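You operate a simulated robot arm through the tools that you are given. There is no shell and no other tool.

The job below is to be done with a simulated robot arm. You get a single attempt, and the scene is never put back.

## Task
Emboss 50 cc Right on the black holder's nameplate and stand it in the pin setter.
Fine: one stroke of the press, lever back up; that holder stands in the setter's jaws facing the turntable; the other two holders stay blank in the rack; the setter lever stays up. Set down upright: what you pick out.

It is judged by the outcome, as a careful person would: the job done as asked, and still so three seconds after it is handed in. It fails if anything else is knocked over, pushed out of place, dropped, spilled or broken.

## Robot
A 7-joint arm with a two-finger parallel gripper, fixed in place. Base frame: the origin is on the floor under the middle of its stand, x ahead of it, y to its left, z up; the work surface is at about z = 0.8. Units: m, rad, N and s.
It reaches about 1.372 m from its shoulder. Its first joint turns from -2.601 to 2.601 rad. Payload 3.43 kg.
The tool frame sits at the grasp point between the pads (the TCP): z along the fingers, y along the line on which they close. The tips reach 0.03 m beyond it. Largest opening 0.094 m; finger width 0.028, thickness 0.01; the body of the gripper, 0.05 by 0.096 m, starts 0.055 m behind the TCP.
Orientation is that of the tool frame in the base frame, as a unit quaternion [w, x, y, z]. With the fingers straight down and closing along the base's y, the tool's x points along the base's -x, its y along +y and its z along -z.

## Interface
- The arm moves only by the tool servo_tool. Its argument "commands" is a list of rows, each a list of 6 numbers: the shift along the base's x, y, z in units of 50 mm (1.0 is 50 mm), then the turn, a rotation vector about the base's x, y, z in units of 4 degrees (1.0 is 4 degrees). In form: [[tx, ty, tz, ax, ay, az], ...]. A call has 1 to 20 rows; each row shifts and turns the commanded pose from where the row before left it. "hand" is the opening in per cent of the stroke, from 0 (shut) to 100 (fully open), set as the call begins (left out, the last holds). A call with a number of a shift or a turn outside -1 to 1 is refused whole. A row lasts 0.2 s, in which the tool goes at most 0.05 m and 0.15 rad; a call with a longer step from one row to the next is refused whole, and so is a gripper value outside its range. Where a pose cannot be reached the arm comes as near as it can. A force on the tool above 60 N (or 10 N above the force at the start of the call, whichever is more), or a blocked arm, ends the call early, and 0.2 s more pass. Each finger travels about 0.045 m/s and halts on what it meets, pressing with about 24 N; the grip force reading is that of the motor and also rises with nothing between the fingers. The clock runs only during rows and for 0.2 s after the last one: add rows that do not move to give the fingers time. The reply holds the time, the measured pose of the TCP, the force on the tool along the base axes, the opening and the grip force, in the units named above and with some noise, with the torque about the TCP (base axes, N m) and any sound that the robot's microphone picked up, and new pictures: "show" is both (left out), scene, wrist or none.
- Cameras (640 x 400 px; columns grow to the right, rows downward): "scene" is fixed at [0.0497, -0.6514, 1.4445]; the picture's right is [-0.10, -1.00, 0.00], its down [-0.51, 0.05, -0.86] and it looks along [0.85, -0.09, -0.51] (base axes); focal length 314 px, centre (320, 200). "wrist" rides on the gripper at [0.076, 0.014, -0.102] in the tool frame; the picture's right is [-0.18, 0.98, 0.00], its down [-0.75, -0.14, -0.64] and it looks along [-0.63, -0.12, 0.77] (tool axes); focal length 243 px, centre (320, 200). There is no depth. A picture from a camera that has moved, and an enlarged one, comes with that camera's place and axes in the base frame and with its lens.
- inspect(camera, box): a new picture of the part [left, top, right, bottom] of that camera's present view, enlarged. The clock stands still meanwhile.
- hand_in(): hands the job in; it is judged then, once.

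Places have to be worked out from the pictures, the camera data and where the tool is seen. Open the gripper and draw the arm clear of the work before you hand the job in, unless the task says otherwise.

The tools are called after ">>>" as name(argument=value, ...) on one line, values as JSON. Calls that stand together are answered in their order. servo_tool: Moves the arm, as the interface text tells. Its arguments: {"type":"object","properties":{"commands":{"type":"array","items":{"type":"array","items":{"type":"number"}}},"hand":{"type":"number"},"show":{"type":"string","enum":["both","scene","wrist","none"]}},"required":["commands"]} The other tools are called the same way: inspect (camera, box) takes an enlarged picture of a part of a camera's view; hand_in () hands the job in.

At the start:

```text
time: 0.0
tcp_pos: [0.5967, -0.7878, 1.2522]
ee_rot: [0.0, 0.0, 1.0, -0.001]
wrist_force: [0.0, -0.6, -1.0]
ft_torque: [0.0, -0.03, -0.02]
width: 0.0938
grasp_force: 0.1
```

scene: 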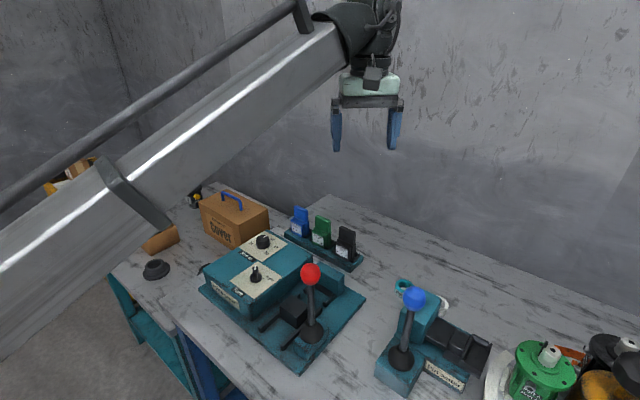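
wrist: 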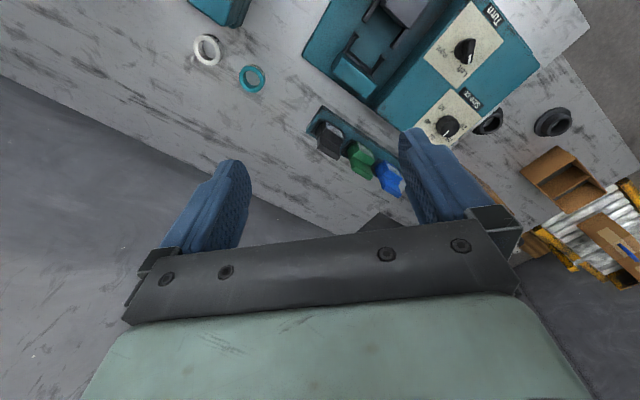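

The pictures show a press (red lever) with two knobs, a rack with three holders (blue, green, black), and a pin setter with blue lever. I look closer at the parts before moving.

>>> inspect(camera="scene", box=[180, 180, 380, 380])

>>> inspect(camera="scene", box=[360, 260, 640, 400])

>>> inspect(camera="wrist", box=[280, 0, 600, 200])

>>> inspect(camera="scene", box=[220, 220, 320, 300])

```text
2.00 times, centred on (280, 280) of scene
camera zoom: at [0.0497, -0.6514, 1.4445], right [-0.1, -1.0, 0.0], down [-0.51, 0.05, -0.86], along [0.85, -0.09, -0.51], focal length 627 px, centre (400, 40)
```

zoom: 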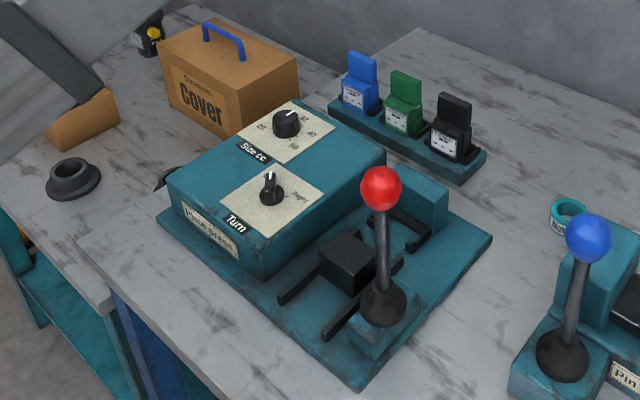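

```text
2.29 times, centred on (500, 330) of scene
camera zoom: at [0.0497, -0.6514, 1.4445], right [-0.1, -1.0, 0.0], down [-0.51, 0.05, -0.86], along [0.85, -0.09, -0.51], focal length 717 px, centre (-91, -97)
```

zoom: 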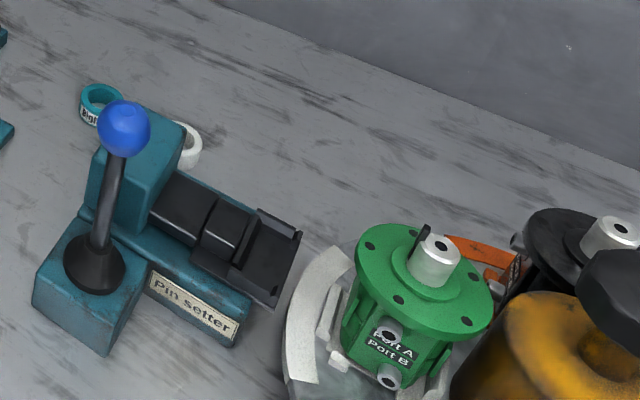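

```text
2.00 times, centred on (440, 100) of wrist
camera zoom: at [0.5206, -0.7727, 1.3544], right [0.18, 0.98, 0.0], down [0.75, -0.14, 0.64], along [0.63, -0.12, -0.77], focal length 485 px, centre (80, 400)
```

zoom: 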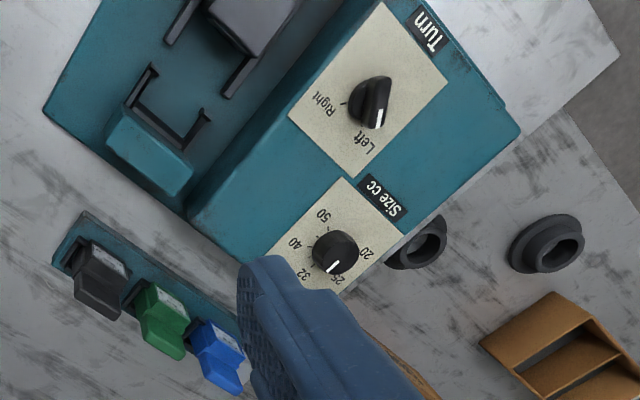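

```text
5.00 times, centred on (270, 260) of scene
camera zoom: at [0.0497, -0.6514, 1.4445], right [-0.1, -1.0, 0.0], down [-0.51, 0.05, -0.86], along [0.85, -0.09, -0.51], focal length 1568 px, centre (570, -100)
```

zoom: 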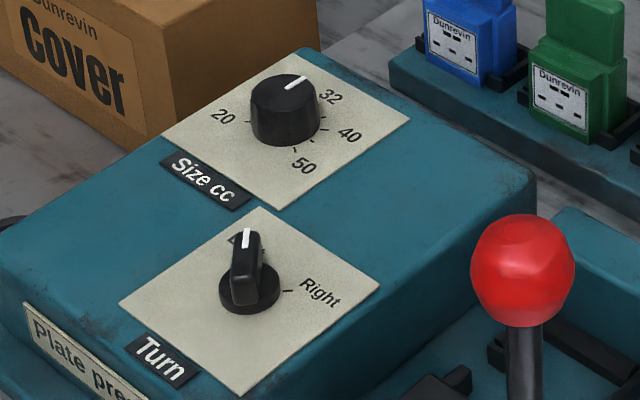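

I've found the press's Size and Turn knobs, with Size near 25/32 and Turn on Left; the Size knob is at roughly (0.76, -0.56, 0.89). I'll move the wrist camera above the press for a closer look.

>>> servo_tool(commands=[[0.25, 0.57, -0.25, 0, 0, 0], [0.25, 0.57, -0.25, 0, 0, 0], [0.25, 0.57, -0.25, 0, 0, 0], [0.25, 0.57, -0.25, 0, 0, 0], [0.25, 0.57, -0.25, 0, 0, 0], [0.25, 0.57, -0.25, 0, 0, 0], [0.25, 0.57, -0.25, 0, 0, 0], [0.25, 0.57, -0.25, 0, 0, 0]])

```text
time: 1.8
tcp_pos: [0.6963, -0.5587, 1.1526]
ee_rot: [0.0, 0.001, 1.0, 0.0]
wrist_force: [-1.1, -0.7, 0.1]
ft_torque: [0.0, -0.02, 0.02]
width: 0.094
grasp_force: 0.0
camera wrist: at [0.6205, -0.5442, 1.2546], right [0.18, 0.98, 0.0], down [0.75, -0.14, 0.64], along [0.63, -0.12, -0.77], focal length 243 px, centre (320, 200)
```

scene: 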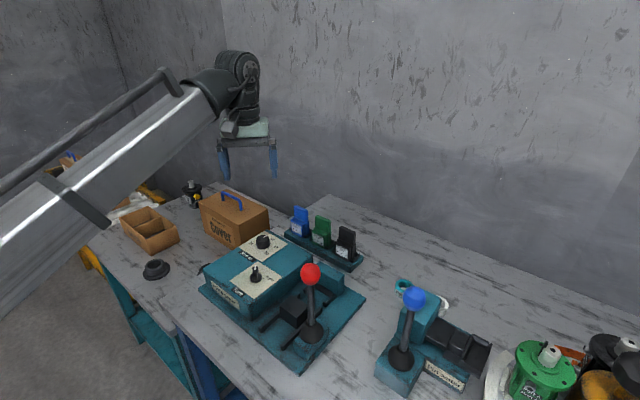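
wrist: 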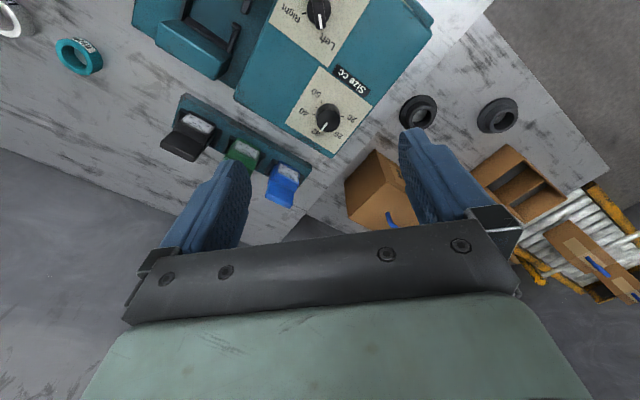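

The wrist view now shows both knobs clearly. I'll enlarge them to read the pointers and labels.

>>> inspect(camera="wrist", box=[240, 0, 400, 160])

>>> inspect(camera="wrist", box=[280, 70, 380, 150])

>>> inspect(camera="wrist", box=[130, 0, 330, 220])

```text
2.50 times, centred on (320, 80) of wrist
camera zoom: at [0.6205, -0.5442, 1.2546], right [0.18, 0.98, 0.0], down [0.75, -0.14, 0.64], along [0.63, -0.12, -0.77], focal length 606 px, centre (320, 500)
```

zoom: 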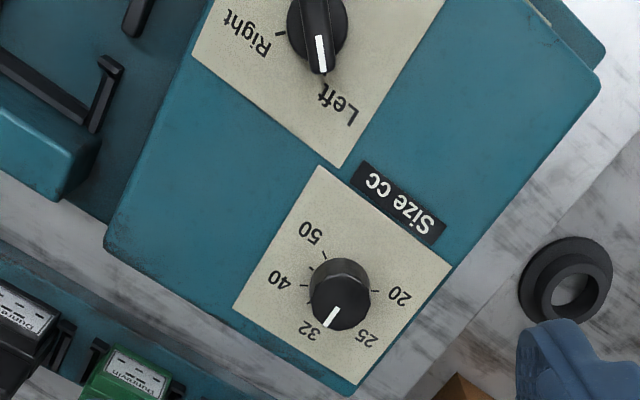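

```text
5.00 times, centred on (330, 110) of wrist
camera zoom: at [0.6205, -0.5442, 1.2546], right [0.18, 0.98, 0.0], down [0.75, -0.14, 0.64], along [0.63, -0.12, -0.77], focal length 1213 px, centre (270, 650)
```

zoom: 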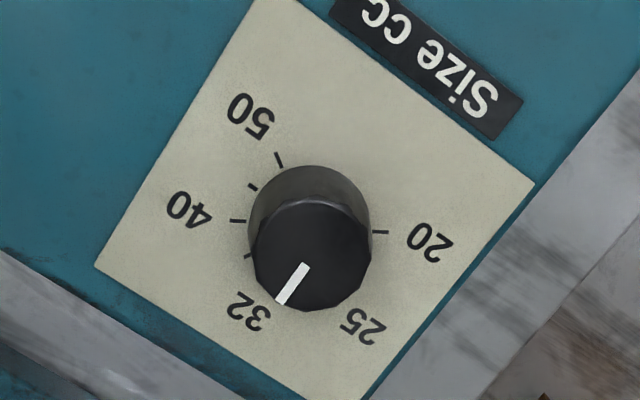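

```text
1.82 times, centred on (230, 110) of wrist
camera zoom: at [0.6205, -0.5442, 1.2546], right [0.18, 0.98, 0.0], down [0.75, -0.14, 0.64], along [0.63, -0.12, -0.77], focal length 441 px, centre (484, 364)
```

zoom: 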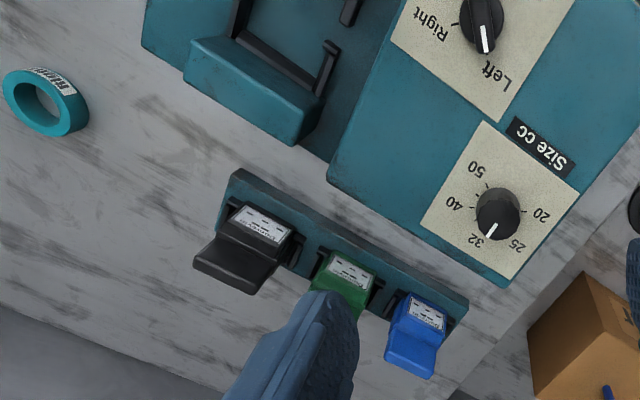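

The Size knob (centre ≈ (0.760, -0.557), plate z ≈ 0.883) points at 32. The Turn knob (≈ (0.632, -0.547)) points at Left. I'll raise and back the camera off so I can see the press bed, the lever and the rack.

>>> servo_tool(commands=[[-0.73, -0.29, 0.15, 0, 0, 0], [-0.73, -0.29, 0.15, 0, 0, 0], [-0.73, -0.29, 0.15, 0, 0, 0], [-0.73, -0.29, 0.15, 0, 0, 0], [-0.73, -0.29, 0.15, 0, 0, 0], [-0.73, -0.29, 0.15, 0, 0, 0], [-0.73, -0.29, 0.15, 0, 0, 0]])

```text
time: 3.4
tcp_pos: [0.4497, -0.6731, 1.1794]
ee_rot: [0.004, 0.0, 1.0, -0.006]
wrist_force: [-0.2, -0.8, -0.1]
ft_torque: [0.0, -0.04, 0.01]
width: 0.0943
grasp_force: 0.0
out of reach, approached as far as the arm can: row 5, 6, 7
camera wrist: at [0.3713, -0.6569, 1.2813], right [0.18, 0.98, -0.01], down [0.75, -0.13, 0.65], along [0.64, -0.13, -0.76], focal length 243 px, centre (320, 200)
```

scene: 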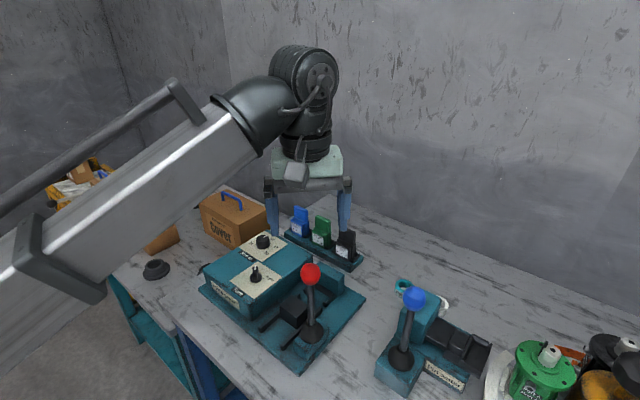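
wrist: 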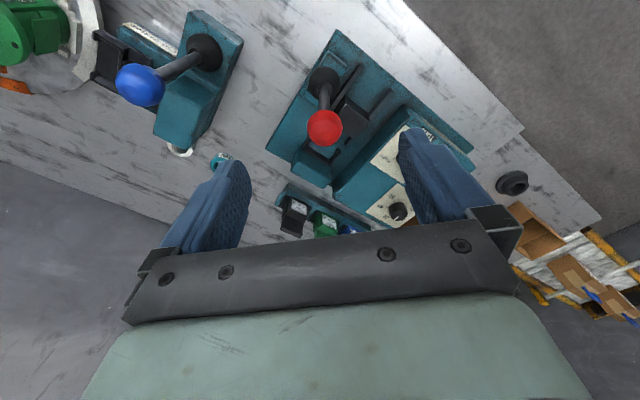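

The arm is near its inner reach limit here. I'll enlarge the view of the press, setter and rack.

>>> inspect(camera="wrist", box=[240, 20, 440, 240])

>>> inspect(camera="wrist", box=[0, 0, 260, 180])

```text
1.82 times, centred on (340, 130) of wrist
camera zoom: at [0.3713, -0.6569, 1.2813], right [0.18, 0.98, -0.01], down [0.75, -0.13, 0.65], along [0.64, -0.13, -0.76], focal length 441 px, centre (284, 327)
```

zoom: 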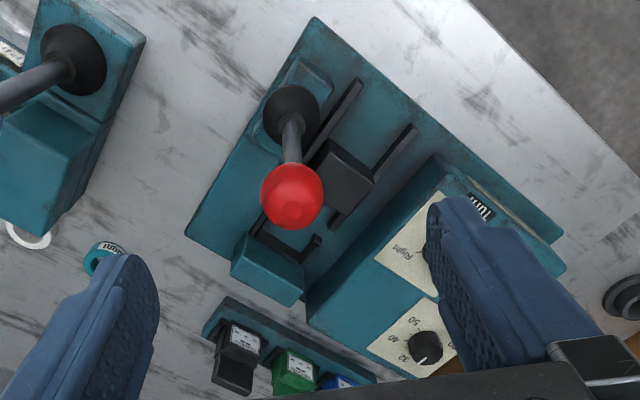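

```text
2.22 times, centred on (130, 90) of wrist
camera zoom: at [0.3713, -0.6569, 1.2813], right [0.18, 0.98, -0.01], down [0.75, -0.13, 0.65], along [0.64, -0.13, -0.76], focal length 539 px, centre (742, 444)
```

zoom: 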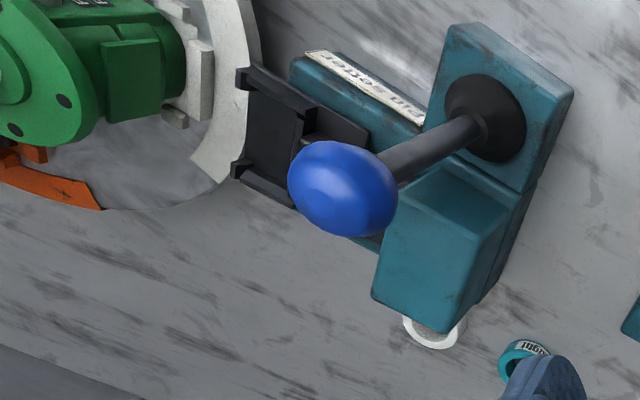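

The bed is clear now. The die slides along -45° towards a U-shaped nest backed by a teal anvil, and the setter's jaws open towards the turntable. Next I'll go above the Turn knob, with its fin lying along x.

>>> servo_tool(commands=[[0.73, 0.5, 0, 0, 0, 0], [0.73, 0.5, 0, 0, 0, 0], [0.73, 0.5, 0, 0, 0, 0], [0.73, 0.5, 0, 0, 0, 0], [0.73, 0.5, 0, 0, 0, 0], [0, 0, -0.9, 0, 0, 0], [0, 0, -0.9, 0, 0, 0], [0, 0, -0.9, 0, 0, 0]])

```text
time: 5.2
tcp_pos: [0.6312, -0.5447, 1.0424]
ee_rot: [0.0, 0.001, 1.0, -0.001]
wrist_force: [-0.4, 0.1, 0.8]
ft_torque: [0.01, 0.0, 0.01]
width: 0.0941
grasp_force: 0.0
camera wrist: at [0.5544, -0.5314, 1.1448], right [0.18, 0.98, 0.0], down [0.75, -0.14, 0.64], along [0.63, -0.12, -0.77], focal length 243 px, centre (320, 200)
```

scene: 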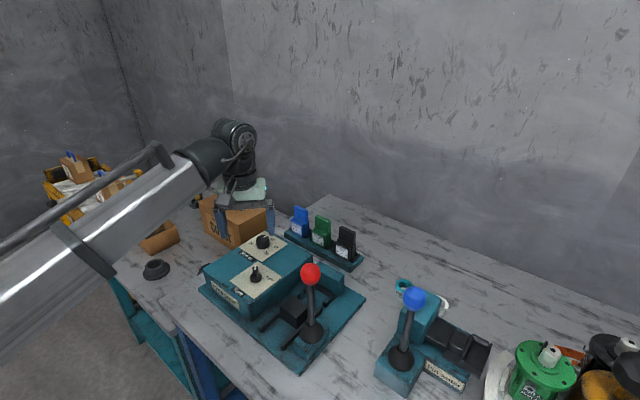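
wrist: 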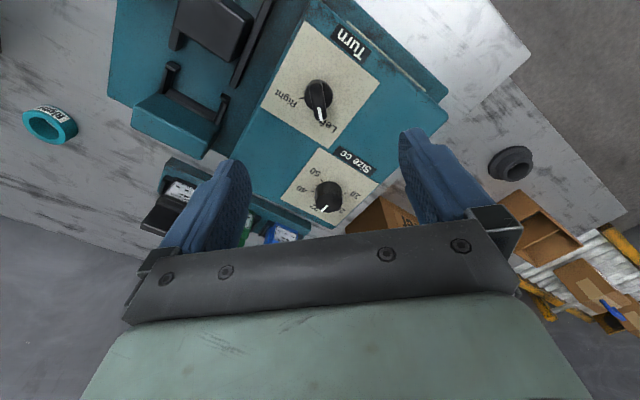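

Above the Turn knob now. I'll enlarge to measure its centre and the fin's direction.

>>> inspect(camera="wrist", box=[255, 20, 385, 150])

>>> inspect(camera="wrist", box=[270, 140, 390, 235])

>>> inspect(camera="wrist", box=[100, 0, 300, 160])

```text
3.08 times, centred on (320, 85) of wrist
camera zoom: at [0.5544, -0.5314, 1.1448], right [0.18, 0.98, 0.0], down [0.75, -0.14, 0.64], along [0.63, -0.12, -0.77], focal length 746 px, centre (320, 554)
```

zoom: 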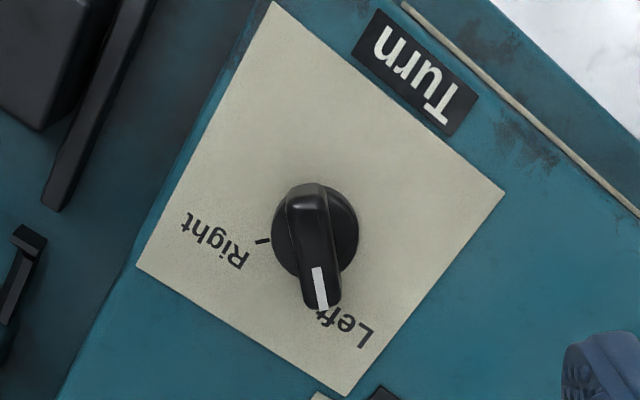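

```text
4.21 times, centred on (330, 188) of wrist
camera zoom: at [0.5544, -0.5314, 1.1448], right [0.18, 0.98, 0.0], down [0.75, -0.14, 0.64], along [0.63, -0.12, -0.77], focal length 1022 px, centre (278, 253)
```

zoom: 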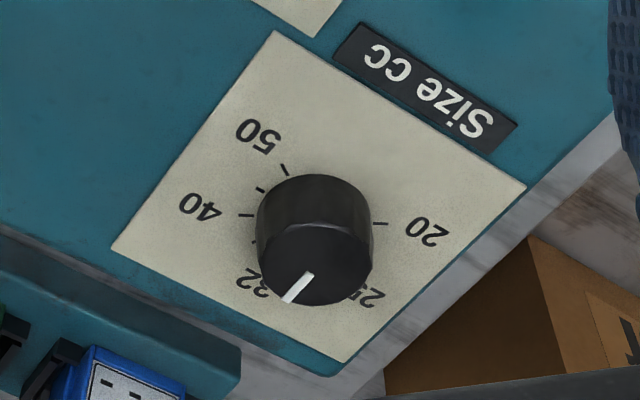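

```text
2.50 times, centred on (200, 80) of wrist
camera zoom: at [0.5544, -0.5314, 1.1448], right [0.18, 0.98, 0.0], down [0.75, -0.14, 0.64], along [0.63, -0.12, -0.77], focal length 606 px, centre (620, 500)
```

zoom: 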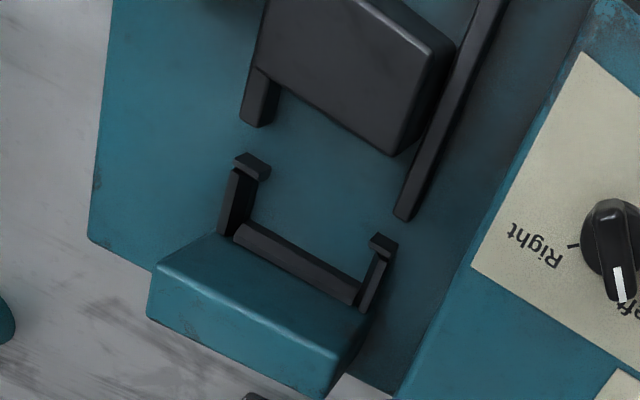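

Turn knob's centre is (0.629, -0.547), with a fin about 12 mm wide lying along x. I'll lower with open fingers to TCP z ≈ 0.925, so the tips sit just above the knob's disc.

>>> servo_tool(commands=[[-0.044, -0.046, -0.8, 0, 0, 0], [0, 0, -0.8, 0, 0, 0], [0, 0, -0.74, 0, 0, 0]])

>>> inspect(camera="wrist", box=[220, 50, 420, 250])

>>> inspect(camera="scene", box=[180, 180, 340, 320])

```text
time: 6.0
tcp_pos: [0.6281, -0.5501, 0.9246]
ee_rot: [0.0, 0.0, 1.0, -0.001]
wrist_force: [-0.9, -0.6, 0.4]
ft_torque: [-0.02, 0.04, 0.01]
width: 0.094
grasp_force: 0.1
camera wrist: at [0.5518, -0.5355, 1.0275], right [0.18, 0.98, 0.0], down [0.75, -0.14, 0.64], along [0.63, -0.12, -0.77], focal length 243 px, centre (320, 200)
```

scene: 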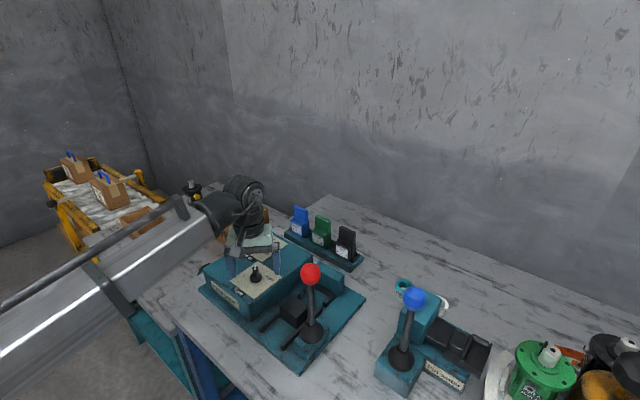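
wrist: 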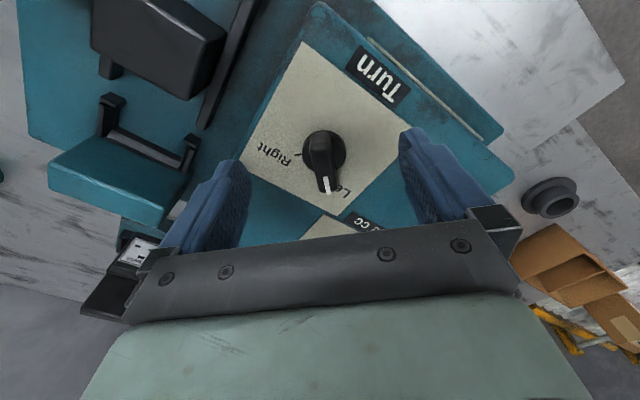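

```text
2.00 times, centred on (320, 150) of wrist
camera zoom: at [0.5518, -0.5355, 1.0275], right [0.18, 0.98, 0.0], down [0.75, -0.14, 0.64], along [0.63, -0.12, -0.77], focal length 485 px, centre (320, 300)
```

zoom: 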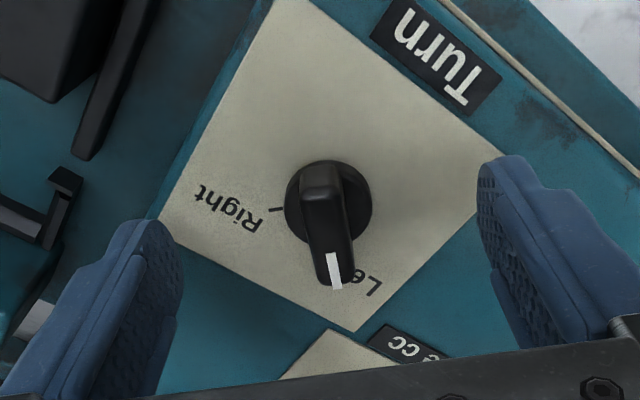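

```text
2.86 times, centred on (260, 250) of scene
camera zoom: at [0.0497, -0.6514, 1.4445], right [-0.1, -1.0, 0.0], down [-0.51, 0.05, -0.86], along [0.85, -0.09, -0.51], focal length 896 px, centre (491, 57)
```

zoom: 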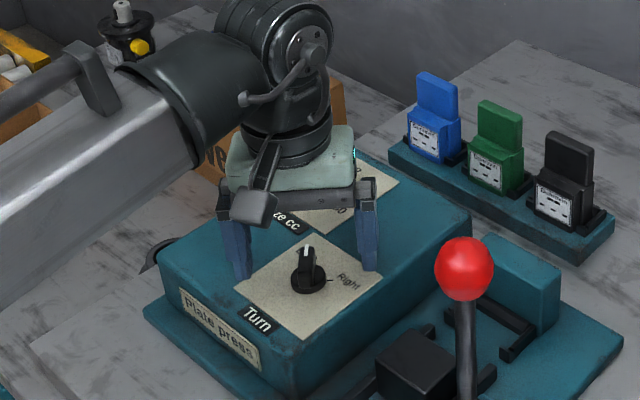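

The fingers straddle the fin with clearance all round. I'll close gently on it and check the forces.

>>> servo_tool(commands=[[0, 0, 0, 0, 0, 0], [0, 0, 0, 0, 0, 0], [0, 0, 0, 0, 0, 0], [0, 0, 0, 0, 0, 0], [0, 0, 0, 0, 0, 0], [0, 0, 0, 0, 0, 0]], hand=5)

>>> inspect(camera="wrist", box=[220, 50, 420, 250])

```text
time: 7.4
tcp_pos: [0.6286, -0.5486, 0.9257]
ee_rot: [0.0, -0.001, 1.0, 0.001]
wrist_force: [0.3, 14.9, -2.0]
ft_torque: [0.41, 0.02, 0.04]
width: 0.0128
grasp_force: 37.9
camera wrist: at [0.5519, -0.5341, 1.0277], right [0.18, 0.98, 0.0], down [0.75, -0.14, 0.64], along [0.63, -0.12, -0.77], focal length 243 px, centre (320, 200)
```

scene: 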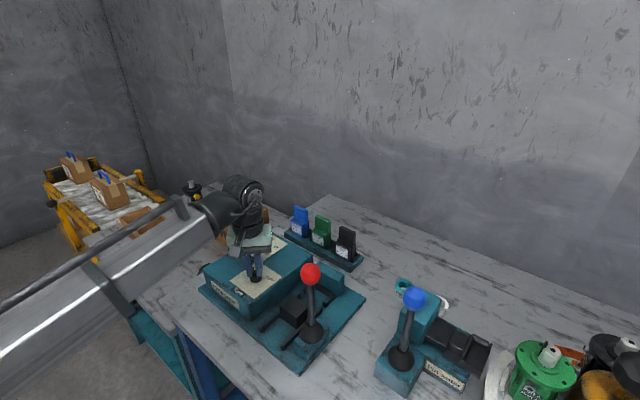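
wrist: 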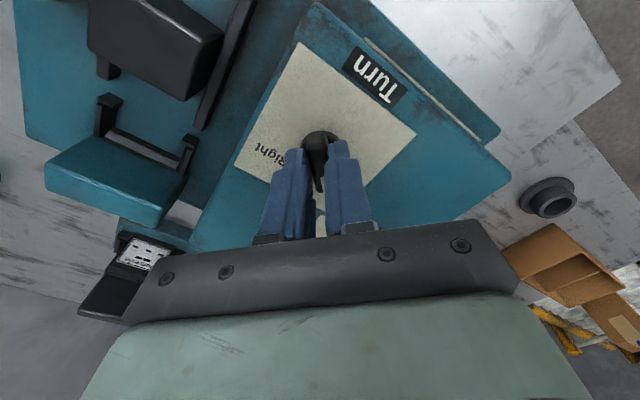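

```text
2.00 times, centred on (320, 150) of wrist
camera zoom: at [0.5519, -0.5341, 1.0277], right [0.18, 0.98, 0.0], down [0.75, -0.14, 0.64], along [0.63, -0.12, -0.77], focal length 485 px, centre (320, 300)
```

zoom: 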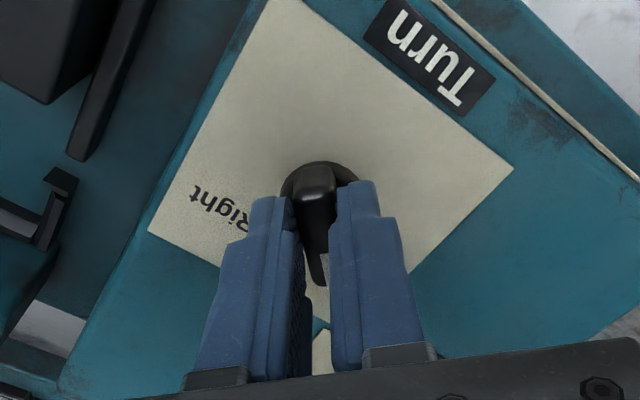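

Gripped at 12.8 mm, and the +y side force says the tool is about 1.5 mm too far towards -y. I'll correct that and start turning clockwise towards Right, beginning with -24°.

>>> servo_tool(commands=[[0.01, 0.03, 0, 0, 0, 0], [0, 0, 0, 0, 0, -1], [0, 0, 0, 0, 0, -1], [0, 0, 0, 0, 0, -1], [0, 0, 0, 0, 0, -1], [0, 0, 0, 0, 0, -1], [0, 0, 0, 0, 0, -1]])

>>> inspect(camera="wrist", box=[220, 50, 420, 250])

```text
time: 9.0
tcp_pos: [0.6293, -0.5465, 0.9254]
ee_rot: [-0.001, 0.208, 0.978, 0.0]
wrist_force: [-13.1, 13.9, -34.7]
ft_torque: [0.22, 0.15, 0.03]
width: 0.0124
grasp_force: 45.4
camera wrist: at [0.5655, -0.5025, 1.0285], right [0.57, 0.82, 0.0], down [0.63, -0.44, 0.64], along [0.53, -0.36, -0.77], focal length 243 px, centre (320, 200)
```

scene: 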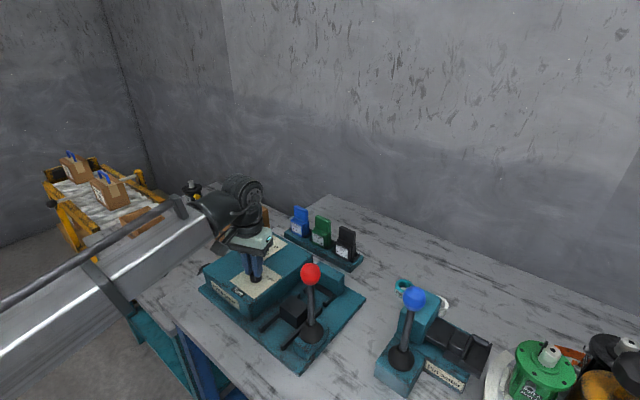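
wrist: 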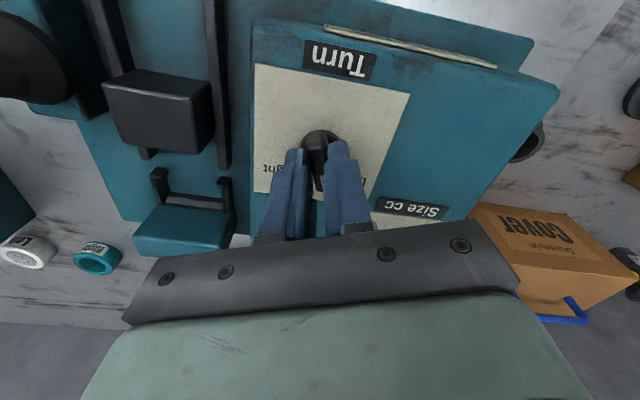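

```text
2.00 times, centred on (320, 150) of wrist
camera zoom: at [0.5655, -0.5025, 1.0285], right [0.57, 0.82, 0.0], down [0.63, -0.44, 0.64], along [0.53, -0.36, -0.77], focal length 485 px, centre (320, 300)
```

zoom: 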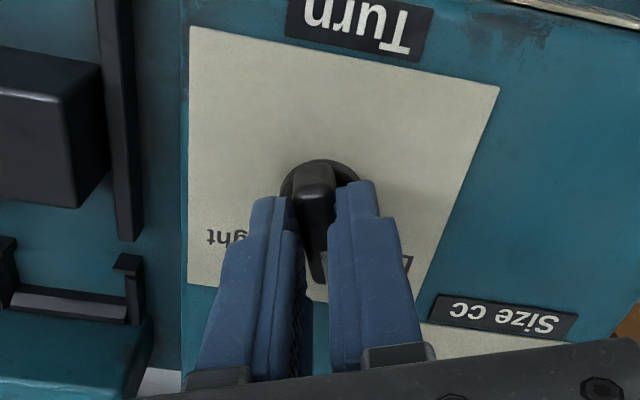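

The knob turns with the hand. I'll keep going clockwise in steps, easing down slightly to relieve the -z pull.

>>> servo_tool(commands=[[0, 0, -0.03, 0, 0, -1], [0, 0, 0, 0, 0, -1], [0, 0, 0, 0, 0, -1], [0, 0, 0, 0, 0, -1], [0, 0, 0, 0, 0, -1], [0, 0, 0, 0, 0, -1], [0, 0, 0, 0, 0, -1], [0, 0, 0, 0, 0, -1]], show="wrist")

```text
time: 10.8
tcp_pos: [0.6297, -0.5457, 0.9251]
ee_rot: [-0.001, 0.47, 0.883, 0.002]
wrist_force: [10.1, 28.4, 2.7]
ft_torque: [1.49, 0.51, 0.08]
width: 0.0129
grasp_force: 44.9
camera wrist: at [0.5994, -0.4742, 1.0285], right [0.92, 0.4, 0.0], down [0.3, -0.71, 0.64], along [0.26, -0.59, -0.77], focal length 243 px, centre (320, 200)
```

wrist: 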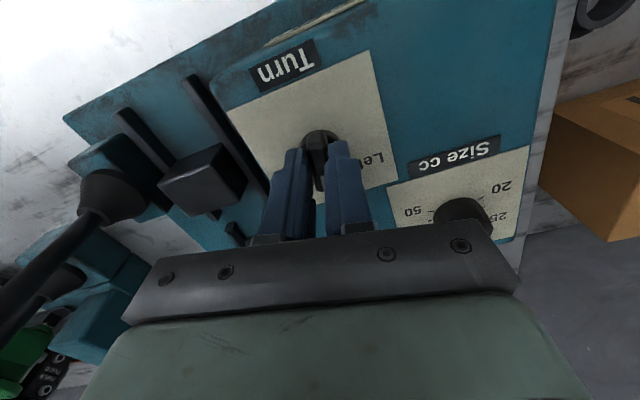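

The hand has turned 56° and the Left label is uncovered. The +y force calls for a shift of about 2 mm towards +y, so I'll finish the remaining 34° with that correction.

>>> servo_tool(commands=[[0.02, 0.04, 0, 0, 0, -0.5], [0, 0, 0, 0, 0, -1], [0, 0, 0, 0, 0, -1], [0, 0, 0, 0, 0, -1], [0, 0, 0, 0, 0, -1]], show="wrist")

```text
time: 12.0
tcp_pos: [0.6325, -0.5447, 0.9262]
ee_rot: [0.001, 0.602, 0.799, 0.0]
wrist_force: [13.7, 16.5, 11.6]
ft_torque: [0.67, -0.19, 0.06]
width: 0.0131
grasp_force: 44.2
camera wrist: at [0.6239, -0.4672, 1.0283], right [1.0, 0.09, 0.0], down [0.07, -0.76, 0.64], along [0.06, -0.64, -0.77], focal length 243 px, centre (320, 200)
```

wrist: 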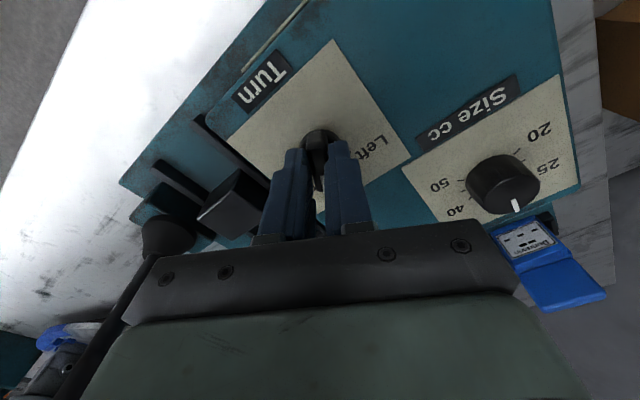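

74° turned so far, with forces moderate. I'll turn the last 16° to reach Right, watching for a stop.

>>> servo_tool(commands=[[0.02, 0.02, 0, 0, 0, -1], [0, 0, 0, 0, 0, -1], [0, 0, 0, 0, 0, -1], [0, 0, 0, 0, 0, -1], [0, 0, 0, 0, 0, 0]], show="wrist")

```text
time: 13.2
tcp_pos: [0.6324, -0.5446, 0.9257]
ee_rot: [0.001, 0.707, 0.707, 0.0]
wrist_force: [23.9, -0.2, 19.2]
ft_torque: [0.84, -0.63, 0.09]
width: 0.0129
grasp_force: 45.6
camera wrist: at [0.6466, -0.4678, 1.0282], right [0.98, -0.18, 0.0], down [-0.14, -0.75, 0.64], along [-0.12, -0.63, -0.77], focal length 243 px, centre (320, 200)
```

wrist: 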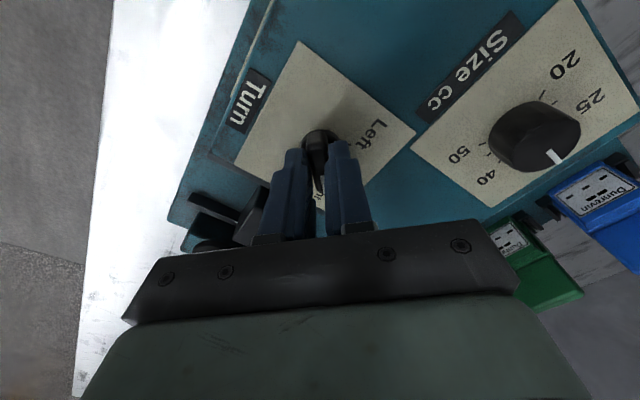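

The hand is at exactly 90°. I'll open the fingers and look to see whether the pointer is at Right.

>>> servo_tool(commands=[[0, 0, 0, 0, 0, 0], [0, 0, 0, 0, 0, 0], [0, 0, 0, 0, 0, 0], [0, 0, 0.5, 0, 0, 0], [0, 0, 1, 0, 0, 0], [0, 0, 1, 0, 0, 0]], hand=60)

>>> inspect(camera="wrist", box=[240, 50, 460, 230])

>>> inspect(camera="scene", box=[220, 220, 320, 300])

```text
time: 14.6
tcp_pos: [0.6325, -0.5442, 1.0492]
ee_rot: [-0.001, 0.707, 0.707, -0.001]
wrist_force: [0.1, -0.6, 0.0]
ft_torque: [-0.02, 0.02, 0.01]
width: 0.0562
grasp_force: 0.0
camera wrist: at [0.6463, -0.4675, 1.1529], right [0.98, -0.18, 0.0], down [-0.14, -0.75, 0.64], along [-0.12, -0.63, -0.77], focal length 243 px, centre (320, 200)
```

scene: 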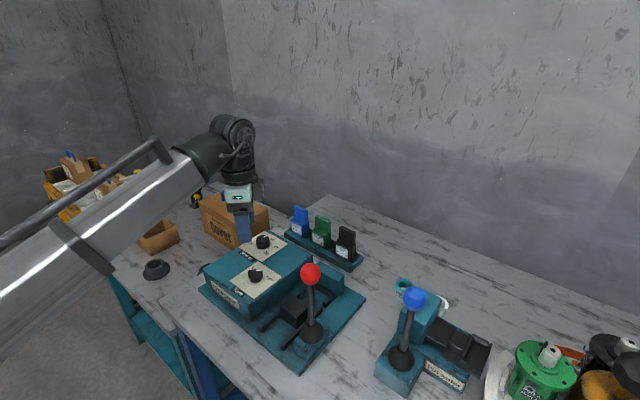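
wrist: 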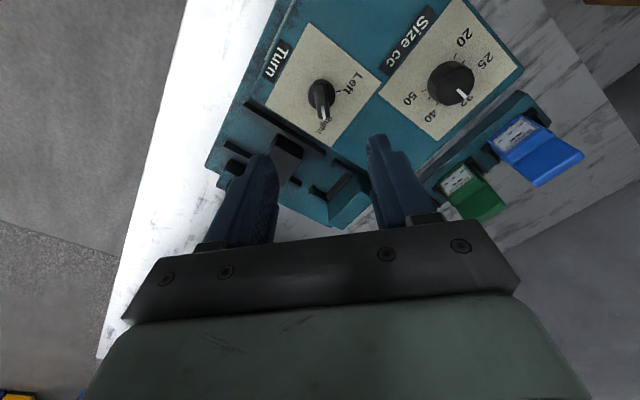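

```text
2.22 times, centred on (350, 140) of wrist
camera zoom: at [0.6463, -0.4675, 1.1529], right [0.98, -0.18, 0.0], down [-0.14, -0.75, 0.64], along [-0.12, -0.63, -0.77], focal length 539 px, centre (253, 333)
```

zoom: 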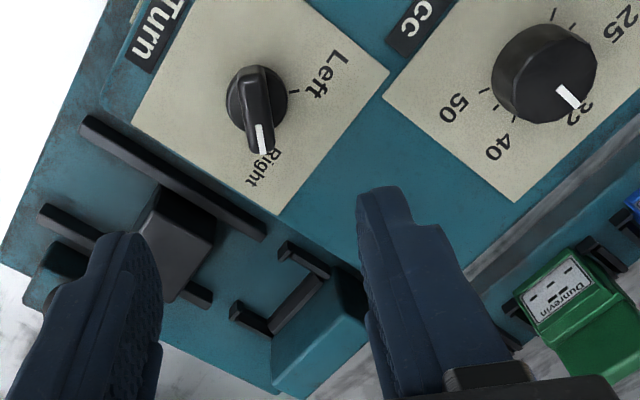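

```text
5.00 times, centred on (270, 260) of scene
camera zoom: at [0.0497, -0.6514, 1.4445], right [-0.1, -1.0, 0.0], down [-0.51, 0.05, -0.86], along [0.85, -0.09, -0.51], focal length 1568 px, centre (570, -100)
```

zoom: 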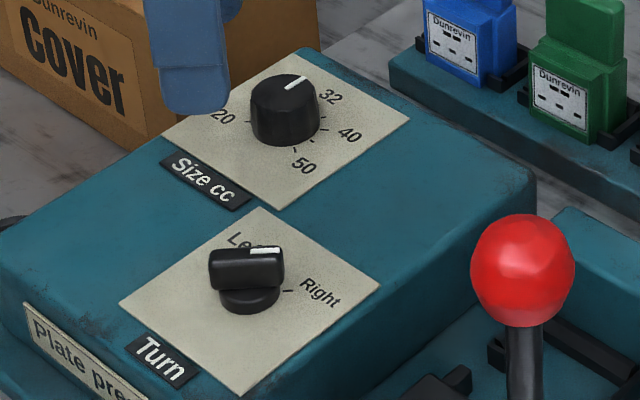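

The pointer now sits on Right. Next is Size: I judge the knob's centre at about (0.762, -0.555). I'll move above it and wind the hand back +120°, so the full 120° clockwise turn can be made in one go.

>>> servo_tool(commands=[[0.65, -0.054, 0, 0, 0, 1], [0.65, -0.054, 0, 0, 0, 1], [0.65, -0.054, 0, 0, 0, 1], [0.65, -0.054, 0, 0, 0, 1], [0, 0, 0, 0, 0, 1], [0, 0, 0, 0, 0, 1], [0, 0, 0, 0, 0, 1], [0, 0, 0, 0, 0, 1], [0, 0, 0, 0, 0, 1], [0, 0, 0, 0, 0, 1], [0, 0, 0, 0, 0, 1], [0, 0, 0, 0, 0, 1], [0, 0, 0, 0, 0, 1], [0, 0, 0, 0, 0, 1], [0, 0, 0, 0, 0, 1], [0, 0, 0, 0, 0, 1], [0, 0, 0, 0, 0, 1], [0, 0, 0, 0, 0, 1], [0, 0, 0, 0, 0, 1], [0, 0, 0, 0, 0, 1]], hand=75, show="none")

>>> servo_tool(commands=[[0, 0, 0, 0, 0, 1], [0, 0, 0, 0, 0, 1], [0, 0, 0, 0, 0, 1], [0, 0, 0, 0, 0, 1], [0, 0, 0, 0, 0, 1], [0, 0, 0, 0, 0, 1], [0, 0, 0, 0, 0, 1], [0, 0, 0, 0, 0, 1], [0, 0, 0, 0, 0, 1], [0, 0, 0, 0, 0, 1]])

>>> inspect(camera="wrist", box=[220, 30, 420, 230])

```text
time: 18.8
tcp_pos: [0.7616, -0.556, 1.049]
ee_rot: [0.0, 0.087, 0.996, -0.001]
wrist_force: [0.1, 0.1, 0.3]
ft_torque: [-0.01, 0.06, 0.01]
width: 0.0704
grasp_force: 0.1
```

```text
time: 21.0
tcp_pos: [0.761, -0.5549, 1.0488]
ee_rot: [0.0, -0.26, 0.966, 0.0]
wrist_force: [0.4, -0.2, -0.3]
ft_torque: [0.04, 0.03, 0.04]
width: 0.0705
grasp_force: 0.0
camera wrist: at [0.6879, -0.5807, 1.1527], right [-0.33, 0.94, 0.0], down [0.72, 0.26, 0.64], along [0.61, 0.21, -0.77], focal length 243 px, centre (320, 200)
```

scene: 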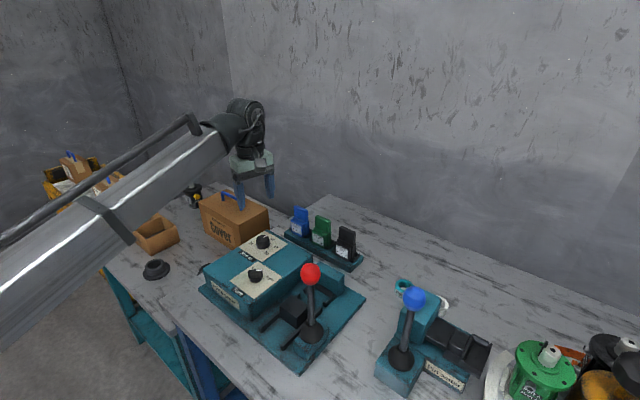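
wrist: 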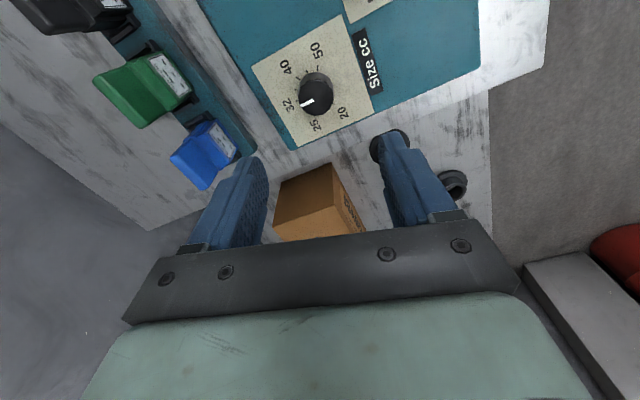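

```text
2.00 times, centred on (320, 130) of wrist
camera zoom: at [0.6879, -0.5807, 1.1527], right [-0.33, 0.94, 0.0], down [0.72, 0.26, 0.64], along [0.61, 0.21, -0.77], focal length 485 px, centre (320, 340)
```

zoom: 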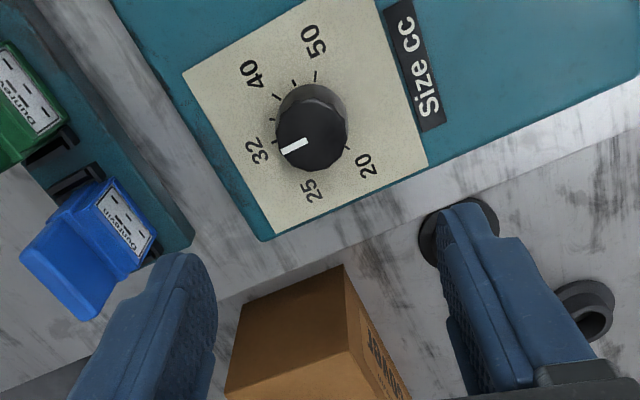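

The knob looks 3–5 mm off to one side of the hand. I'll shift to about (0.758, -0.558) and lower to just above it, to check alignment at close range.

>>> servo_tool(commands=[[-0.06, -0.06, -0.6, 0, 0, 0], [0, 0, -0.6, 0, 0, 0], [0, 0, -0.58, 0, 0, 0]])

>>> inspect(camera="wrist", box=[220, 50, 420, 250])

>>> inspect(camera="scene", box=[200, 180, 320, 280])

```text
time: 21.8
tcp_pos: [0.7588, -0.5569, 0.96]
ee_rot: [0.0, -0.259, 0.966, -0.001]
wrist_force: [-0.4, 0.1, 0.5]
ft_torque: [0.0, 0.01, -0.04]
width: 0.0705
grasp_force: 0.1
camera wrist: at [0.6852, -0.5835, 1.0629], right [-0.33, 0.94, 0.0], down [0.72, 0.26, 0.64], along [0.61, 0.21, -0.77], focal length 243 px, centre (320, 200)
```

scene: 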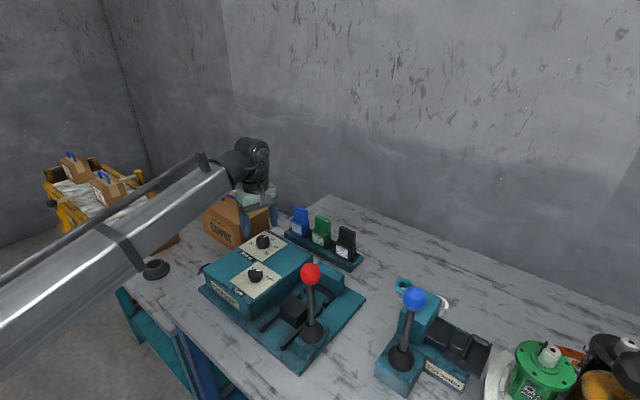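
wrist: 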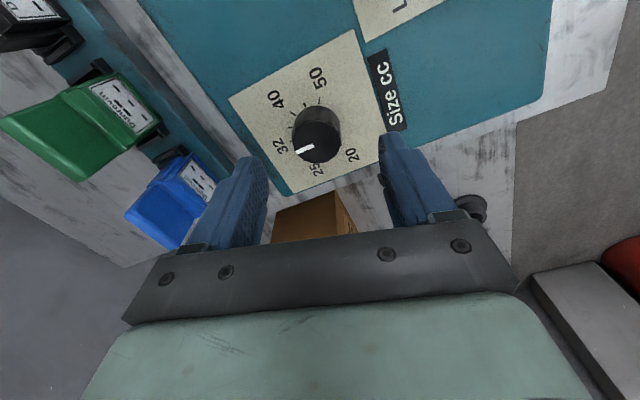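

```text
2.00 times, centred on (320, 150) of wrist
camera zoom: at [0.6852, -0.5835, 1.0629], right [-0.33, 0.94, 0.0], down [0.72, 0.26, 0.64], along [0.61, 0.21, -0.77], focal length 485 px, centre (320, 300)
```

zoom: 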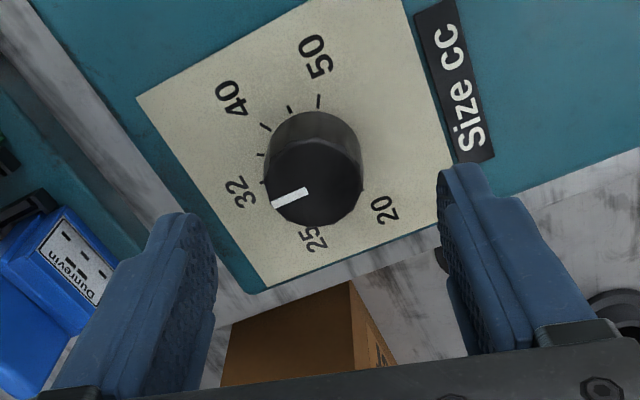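

```text
4.00 times, centred on (260, 230) of scene
camera zoom: at [0.0497, -0.6514, 1.4445], right [-0.1, -1.0, 0.0], down [-0.51, 0.05, -0.86], along [0.85, -0.09, -0.51], focal length 1255 px, centre (560, 80)
```

zoom: 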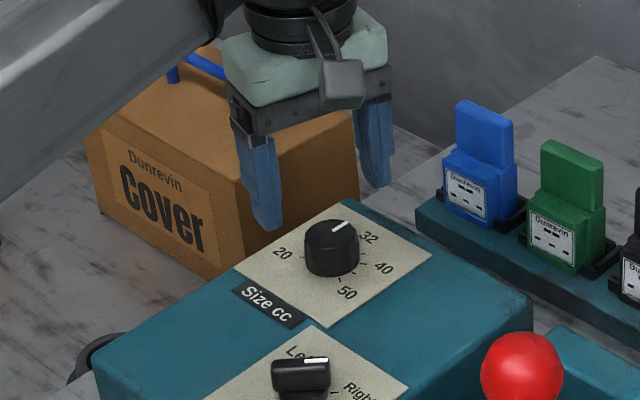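

Aligned to within about 2 mm. I'll apply a small correction, lower around the knob (tips about 7 mm above the plate) and close.

>>> servo_tool(commands=[[0.04, -0.025, -0.4, 0, 0, 0], [0, 0, -0.4, 0, 0, 0], [0, 0, 0, 0, 0, 0]], show="wrist")

>>> servo_tool(commands=[[0, 0, 0, 0, 0, 0], [0, 0, 0, 0, 0, 0], [0, 0, 0, 0, 0, 0], [0, 0, 0, 0, 0, 0]], hand=30, show="wrist")

```text
time: 22.6
tcp_pos: [0.7602, -0.5581, 0.9207]
ee_rot: [0.001, -0.259, 0.966, -0.001]
wrist_force: [-0.1, -0.3, 0.3]
ft_torque: [-0.03, 0.02, -0.01]
width: 0.0707
grasp_force: 0.1
camera wrist: at [0.6867, -0.5846, 1.0236], right [-0.33, 0.94, 0.0], down [0.72, 0.25, 0.64], along [0.61, 0.21, -0.77], focal length 243 px, centre (320, 200)
```

wrist: 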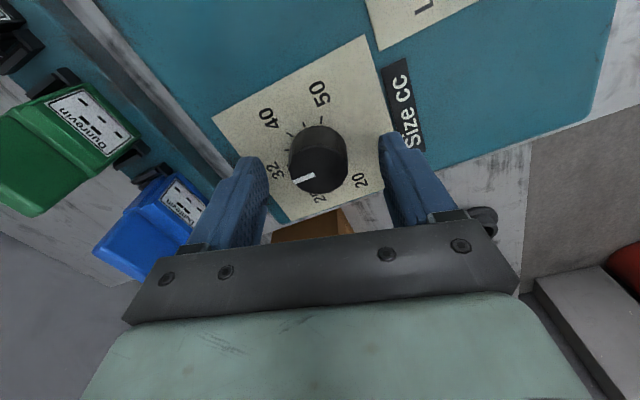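

```text
time: 23.6
tcp_pos: [0.7608, -0.5609, 0.9213]
ee_rot: [0.0, -0.259, 0.966, -0.002]
wrist_force: [6.5, -11.2, 0.8]
ft_torque: [-0.43, -0.24, -0.03]
width: 0.0358
grasp_force: 45.0
camera wrist: at [0.6873, -0.5856, 1.0236], right [-0.33, 0.94, 0.0], down [0.72, 0.26, 0.64], along [0.61, 0.21, -0.77], focal length 243 px, centre (320, 200)
```

wrist: 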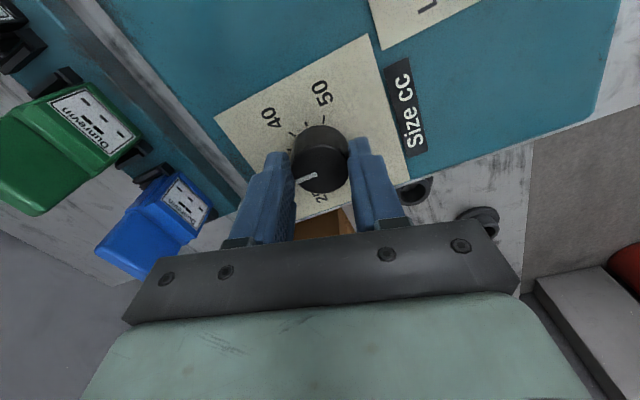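

Gripped at 35.8 mm with 13 N of side force. I'll nudge the tool about 1.5 mm towards the knob and turn -32°.

>>> servo_tool(commands=[[0.015, -0.025, 0, 0, 0, 0], [0, 0, 0, 0, 0, -1], [0, 0, 0, 0, 0, -1], [0, 0, 0, 0, 0, -1], [0, 0, 0, 0, 0, -1], [0, 0, 0, 0, 0, -1], [0, 0, 0, 0, 0, -1], [0, 0, 0, 0, 0, -1], [0, 0, 0, 0, 0, -1]], show="wrist")

>>> inspect(camera="wrist", box=[220, 50, 420, 250])

```text
time: 25.6
tcp_pos: [0.7611, -0.5597, 0.9207]
ee_rot: [0.0, 0.018, 1.0, 0.001]
wrist_force: [-5.5, 13.1, -3.5]
ft_torque: [0.52, 0.04, 0.03]
width: 0.0358
grasp_force: 44.6
camera wrist: at [0.6847, -0.5418, 1.0238], right [0.22, 0.98, 0.0], down [0.75, -0.17, 0.64], along [0.63, -0.14, -0.77], focal length 243 px, centre (320, 200)
```

wrist: 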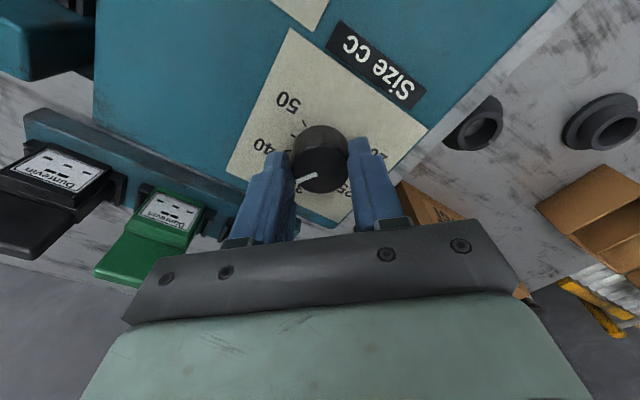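

```text
2.00 times, centred on (320, 150) of wrist
camera zoom: at [0.6847, -0.5418, 1.0238], right [0.22, 0.98, 0.0], down [0.75, -0.17, 0.64], along [0.63, -0.14, -0.77], focal length 485 px, centre (320, 300)
```

zoom: 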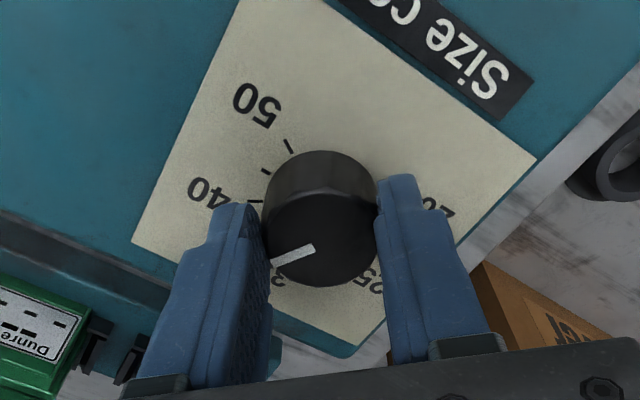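

The knob turns with the hand without slipping, and the hand is now at -2°. I'll continue another -44° with a +1 mm y correction.

>>> servo_tool(commands=[[-0.01, 0.025, 0, 0, 0, -1], [0, 0, 0, 0, 0, -1], [0, 0, 0, 0, 0, -1], [0, 0, 0, 0, 0, -1], [0, 0, 0, 0, 0, -1], [0, 0, 0, 0, 0, -1], [0, 0, 0, 0, 0, -1], [0, 0, 0, 0, 0, -1], [0, 0, 0, 0, 0, -1], [0, 0, 0, 0, 0, -1], [0, 0, 0, 0, 0, -1]], show="wrist")

>>> inspect(camera="wrist", box=[220, 50, 420, 250])

```text
time: 28.0
tcp_pos: [0.7626, -0.5573, 0.9207]
ee_rot: [0.001, 0.391, 0.92, 0.001]
wrist_force: [5.0, 32.0, -8.7]
ft_torque: [0.42, -0.37, 0.06]
width: 0.0357
grasp_force: 45.0
camera wrist: at [0.7186, -0.4926, 1.0239], right [0.83, 0.55, 0.0], down [0.42, -0.64, 0.64], along [0.35, -0.53, -0.77], focal length 243 px, centre (320, 200)
```

wrist: 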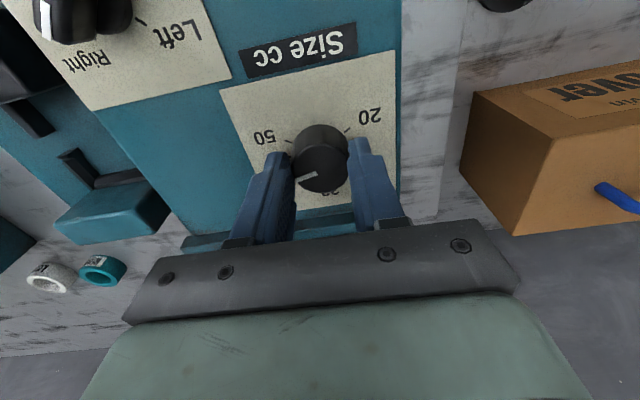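

```text
2.00 times, centred on (320, 150) of wrist
camera zoom: at [0.7186, -0.4926, 1.0239], right [0.83, 0.55, 0.0], down [0.42, -0.64, 0.64], along [0.35, -0.53, -0.77], focal length 485 px, centre (320, 300)
```

zoom: 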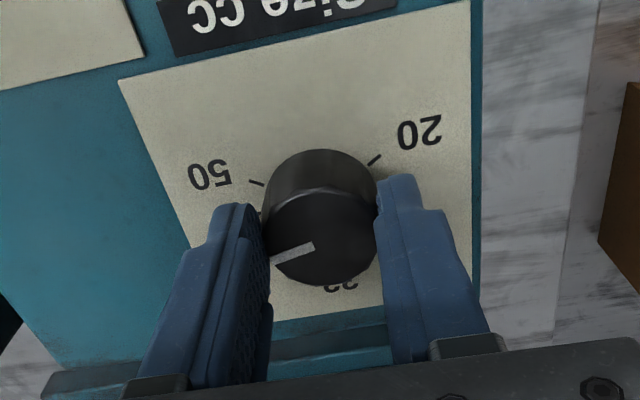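

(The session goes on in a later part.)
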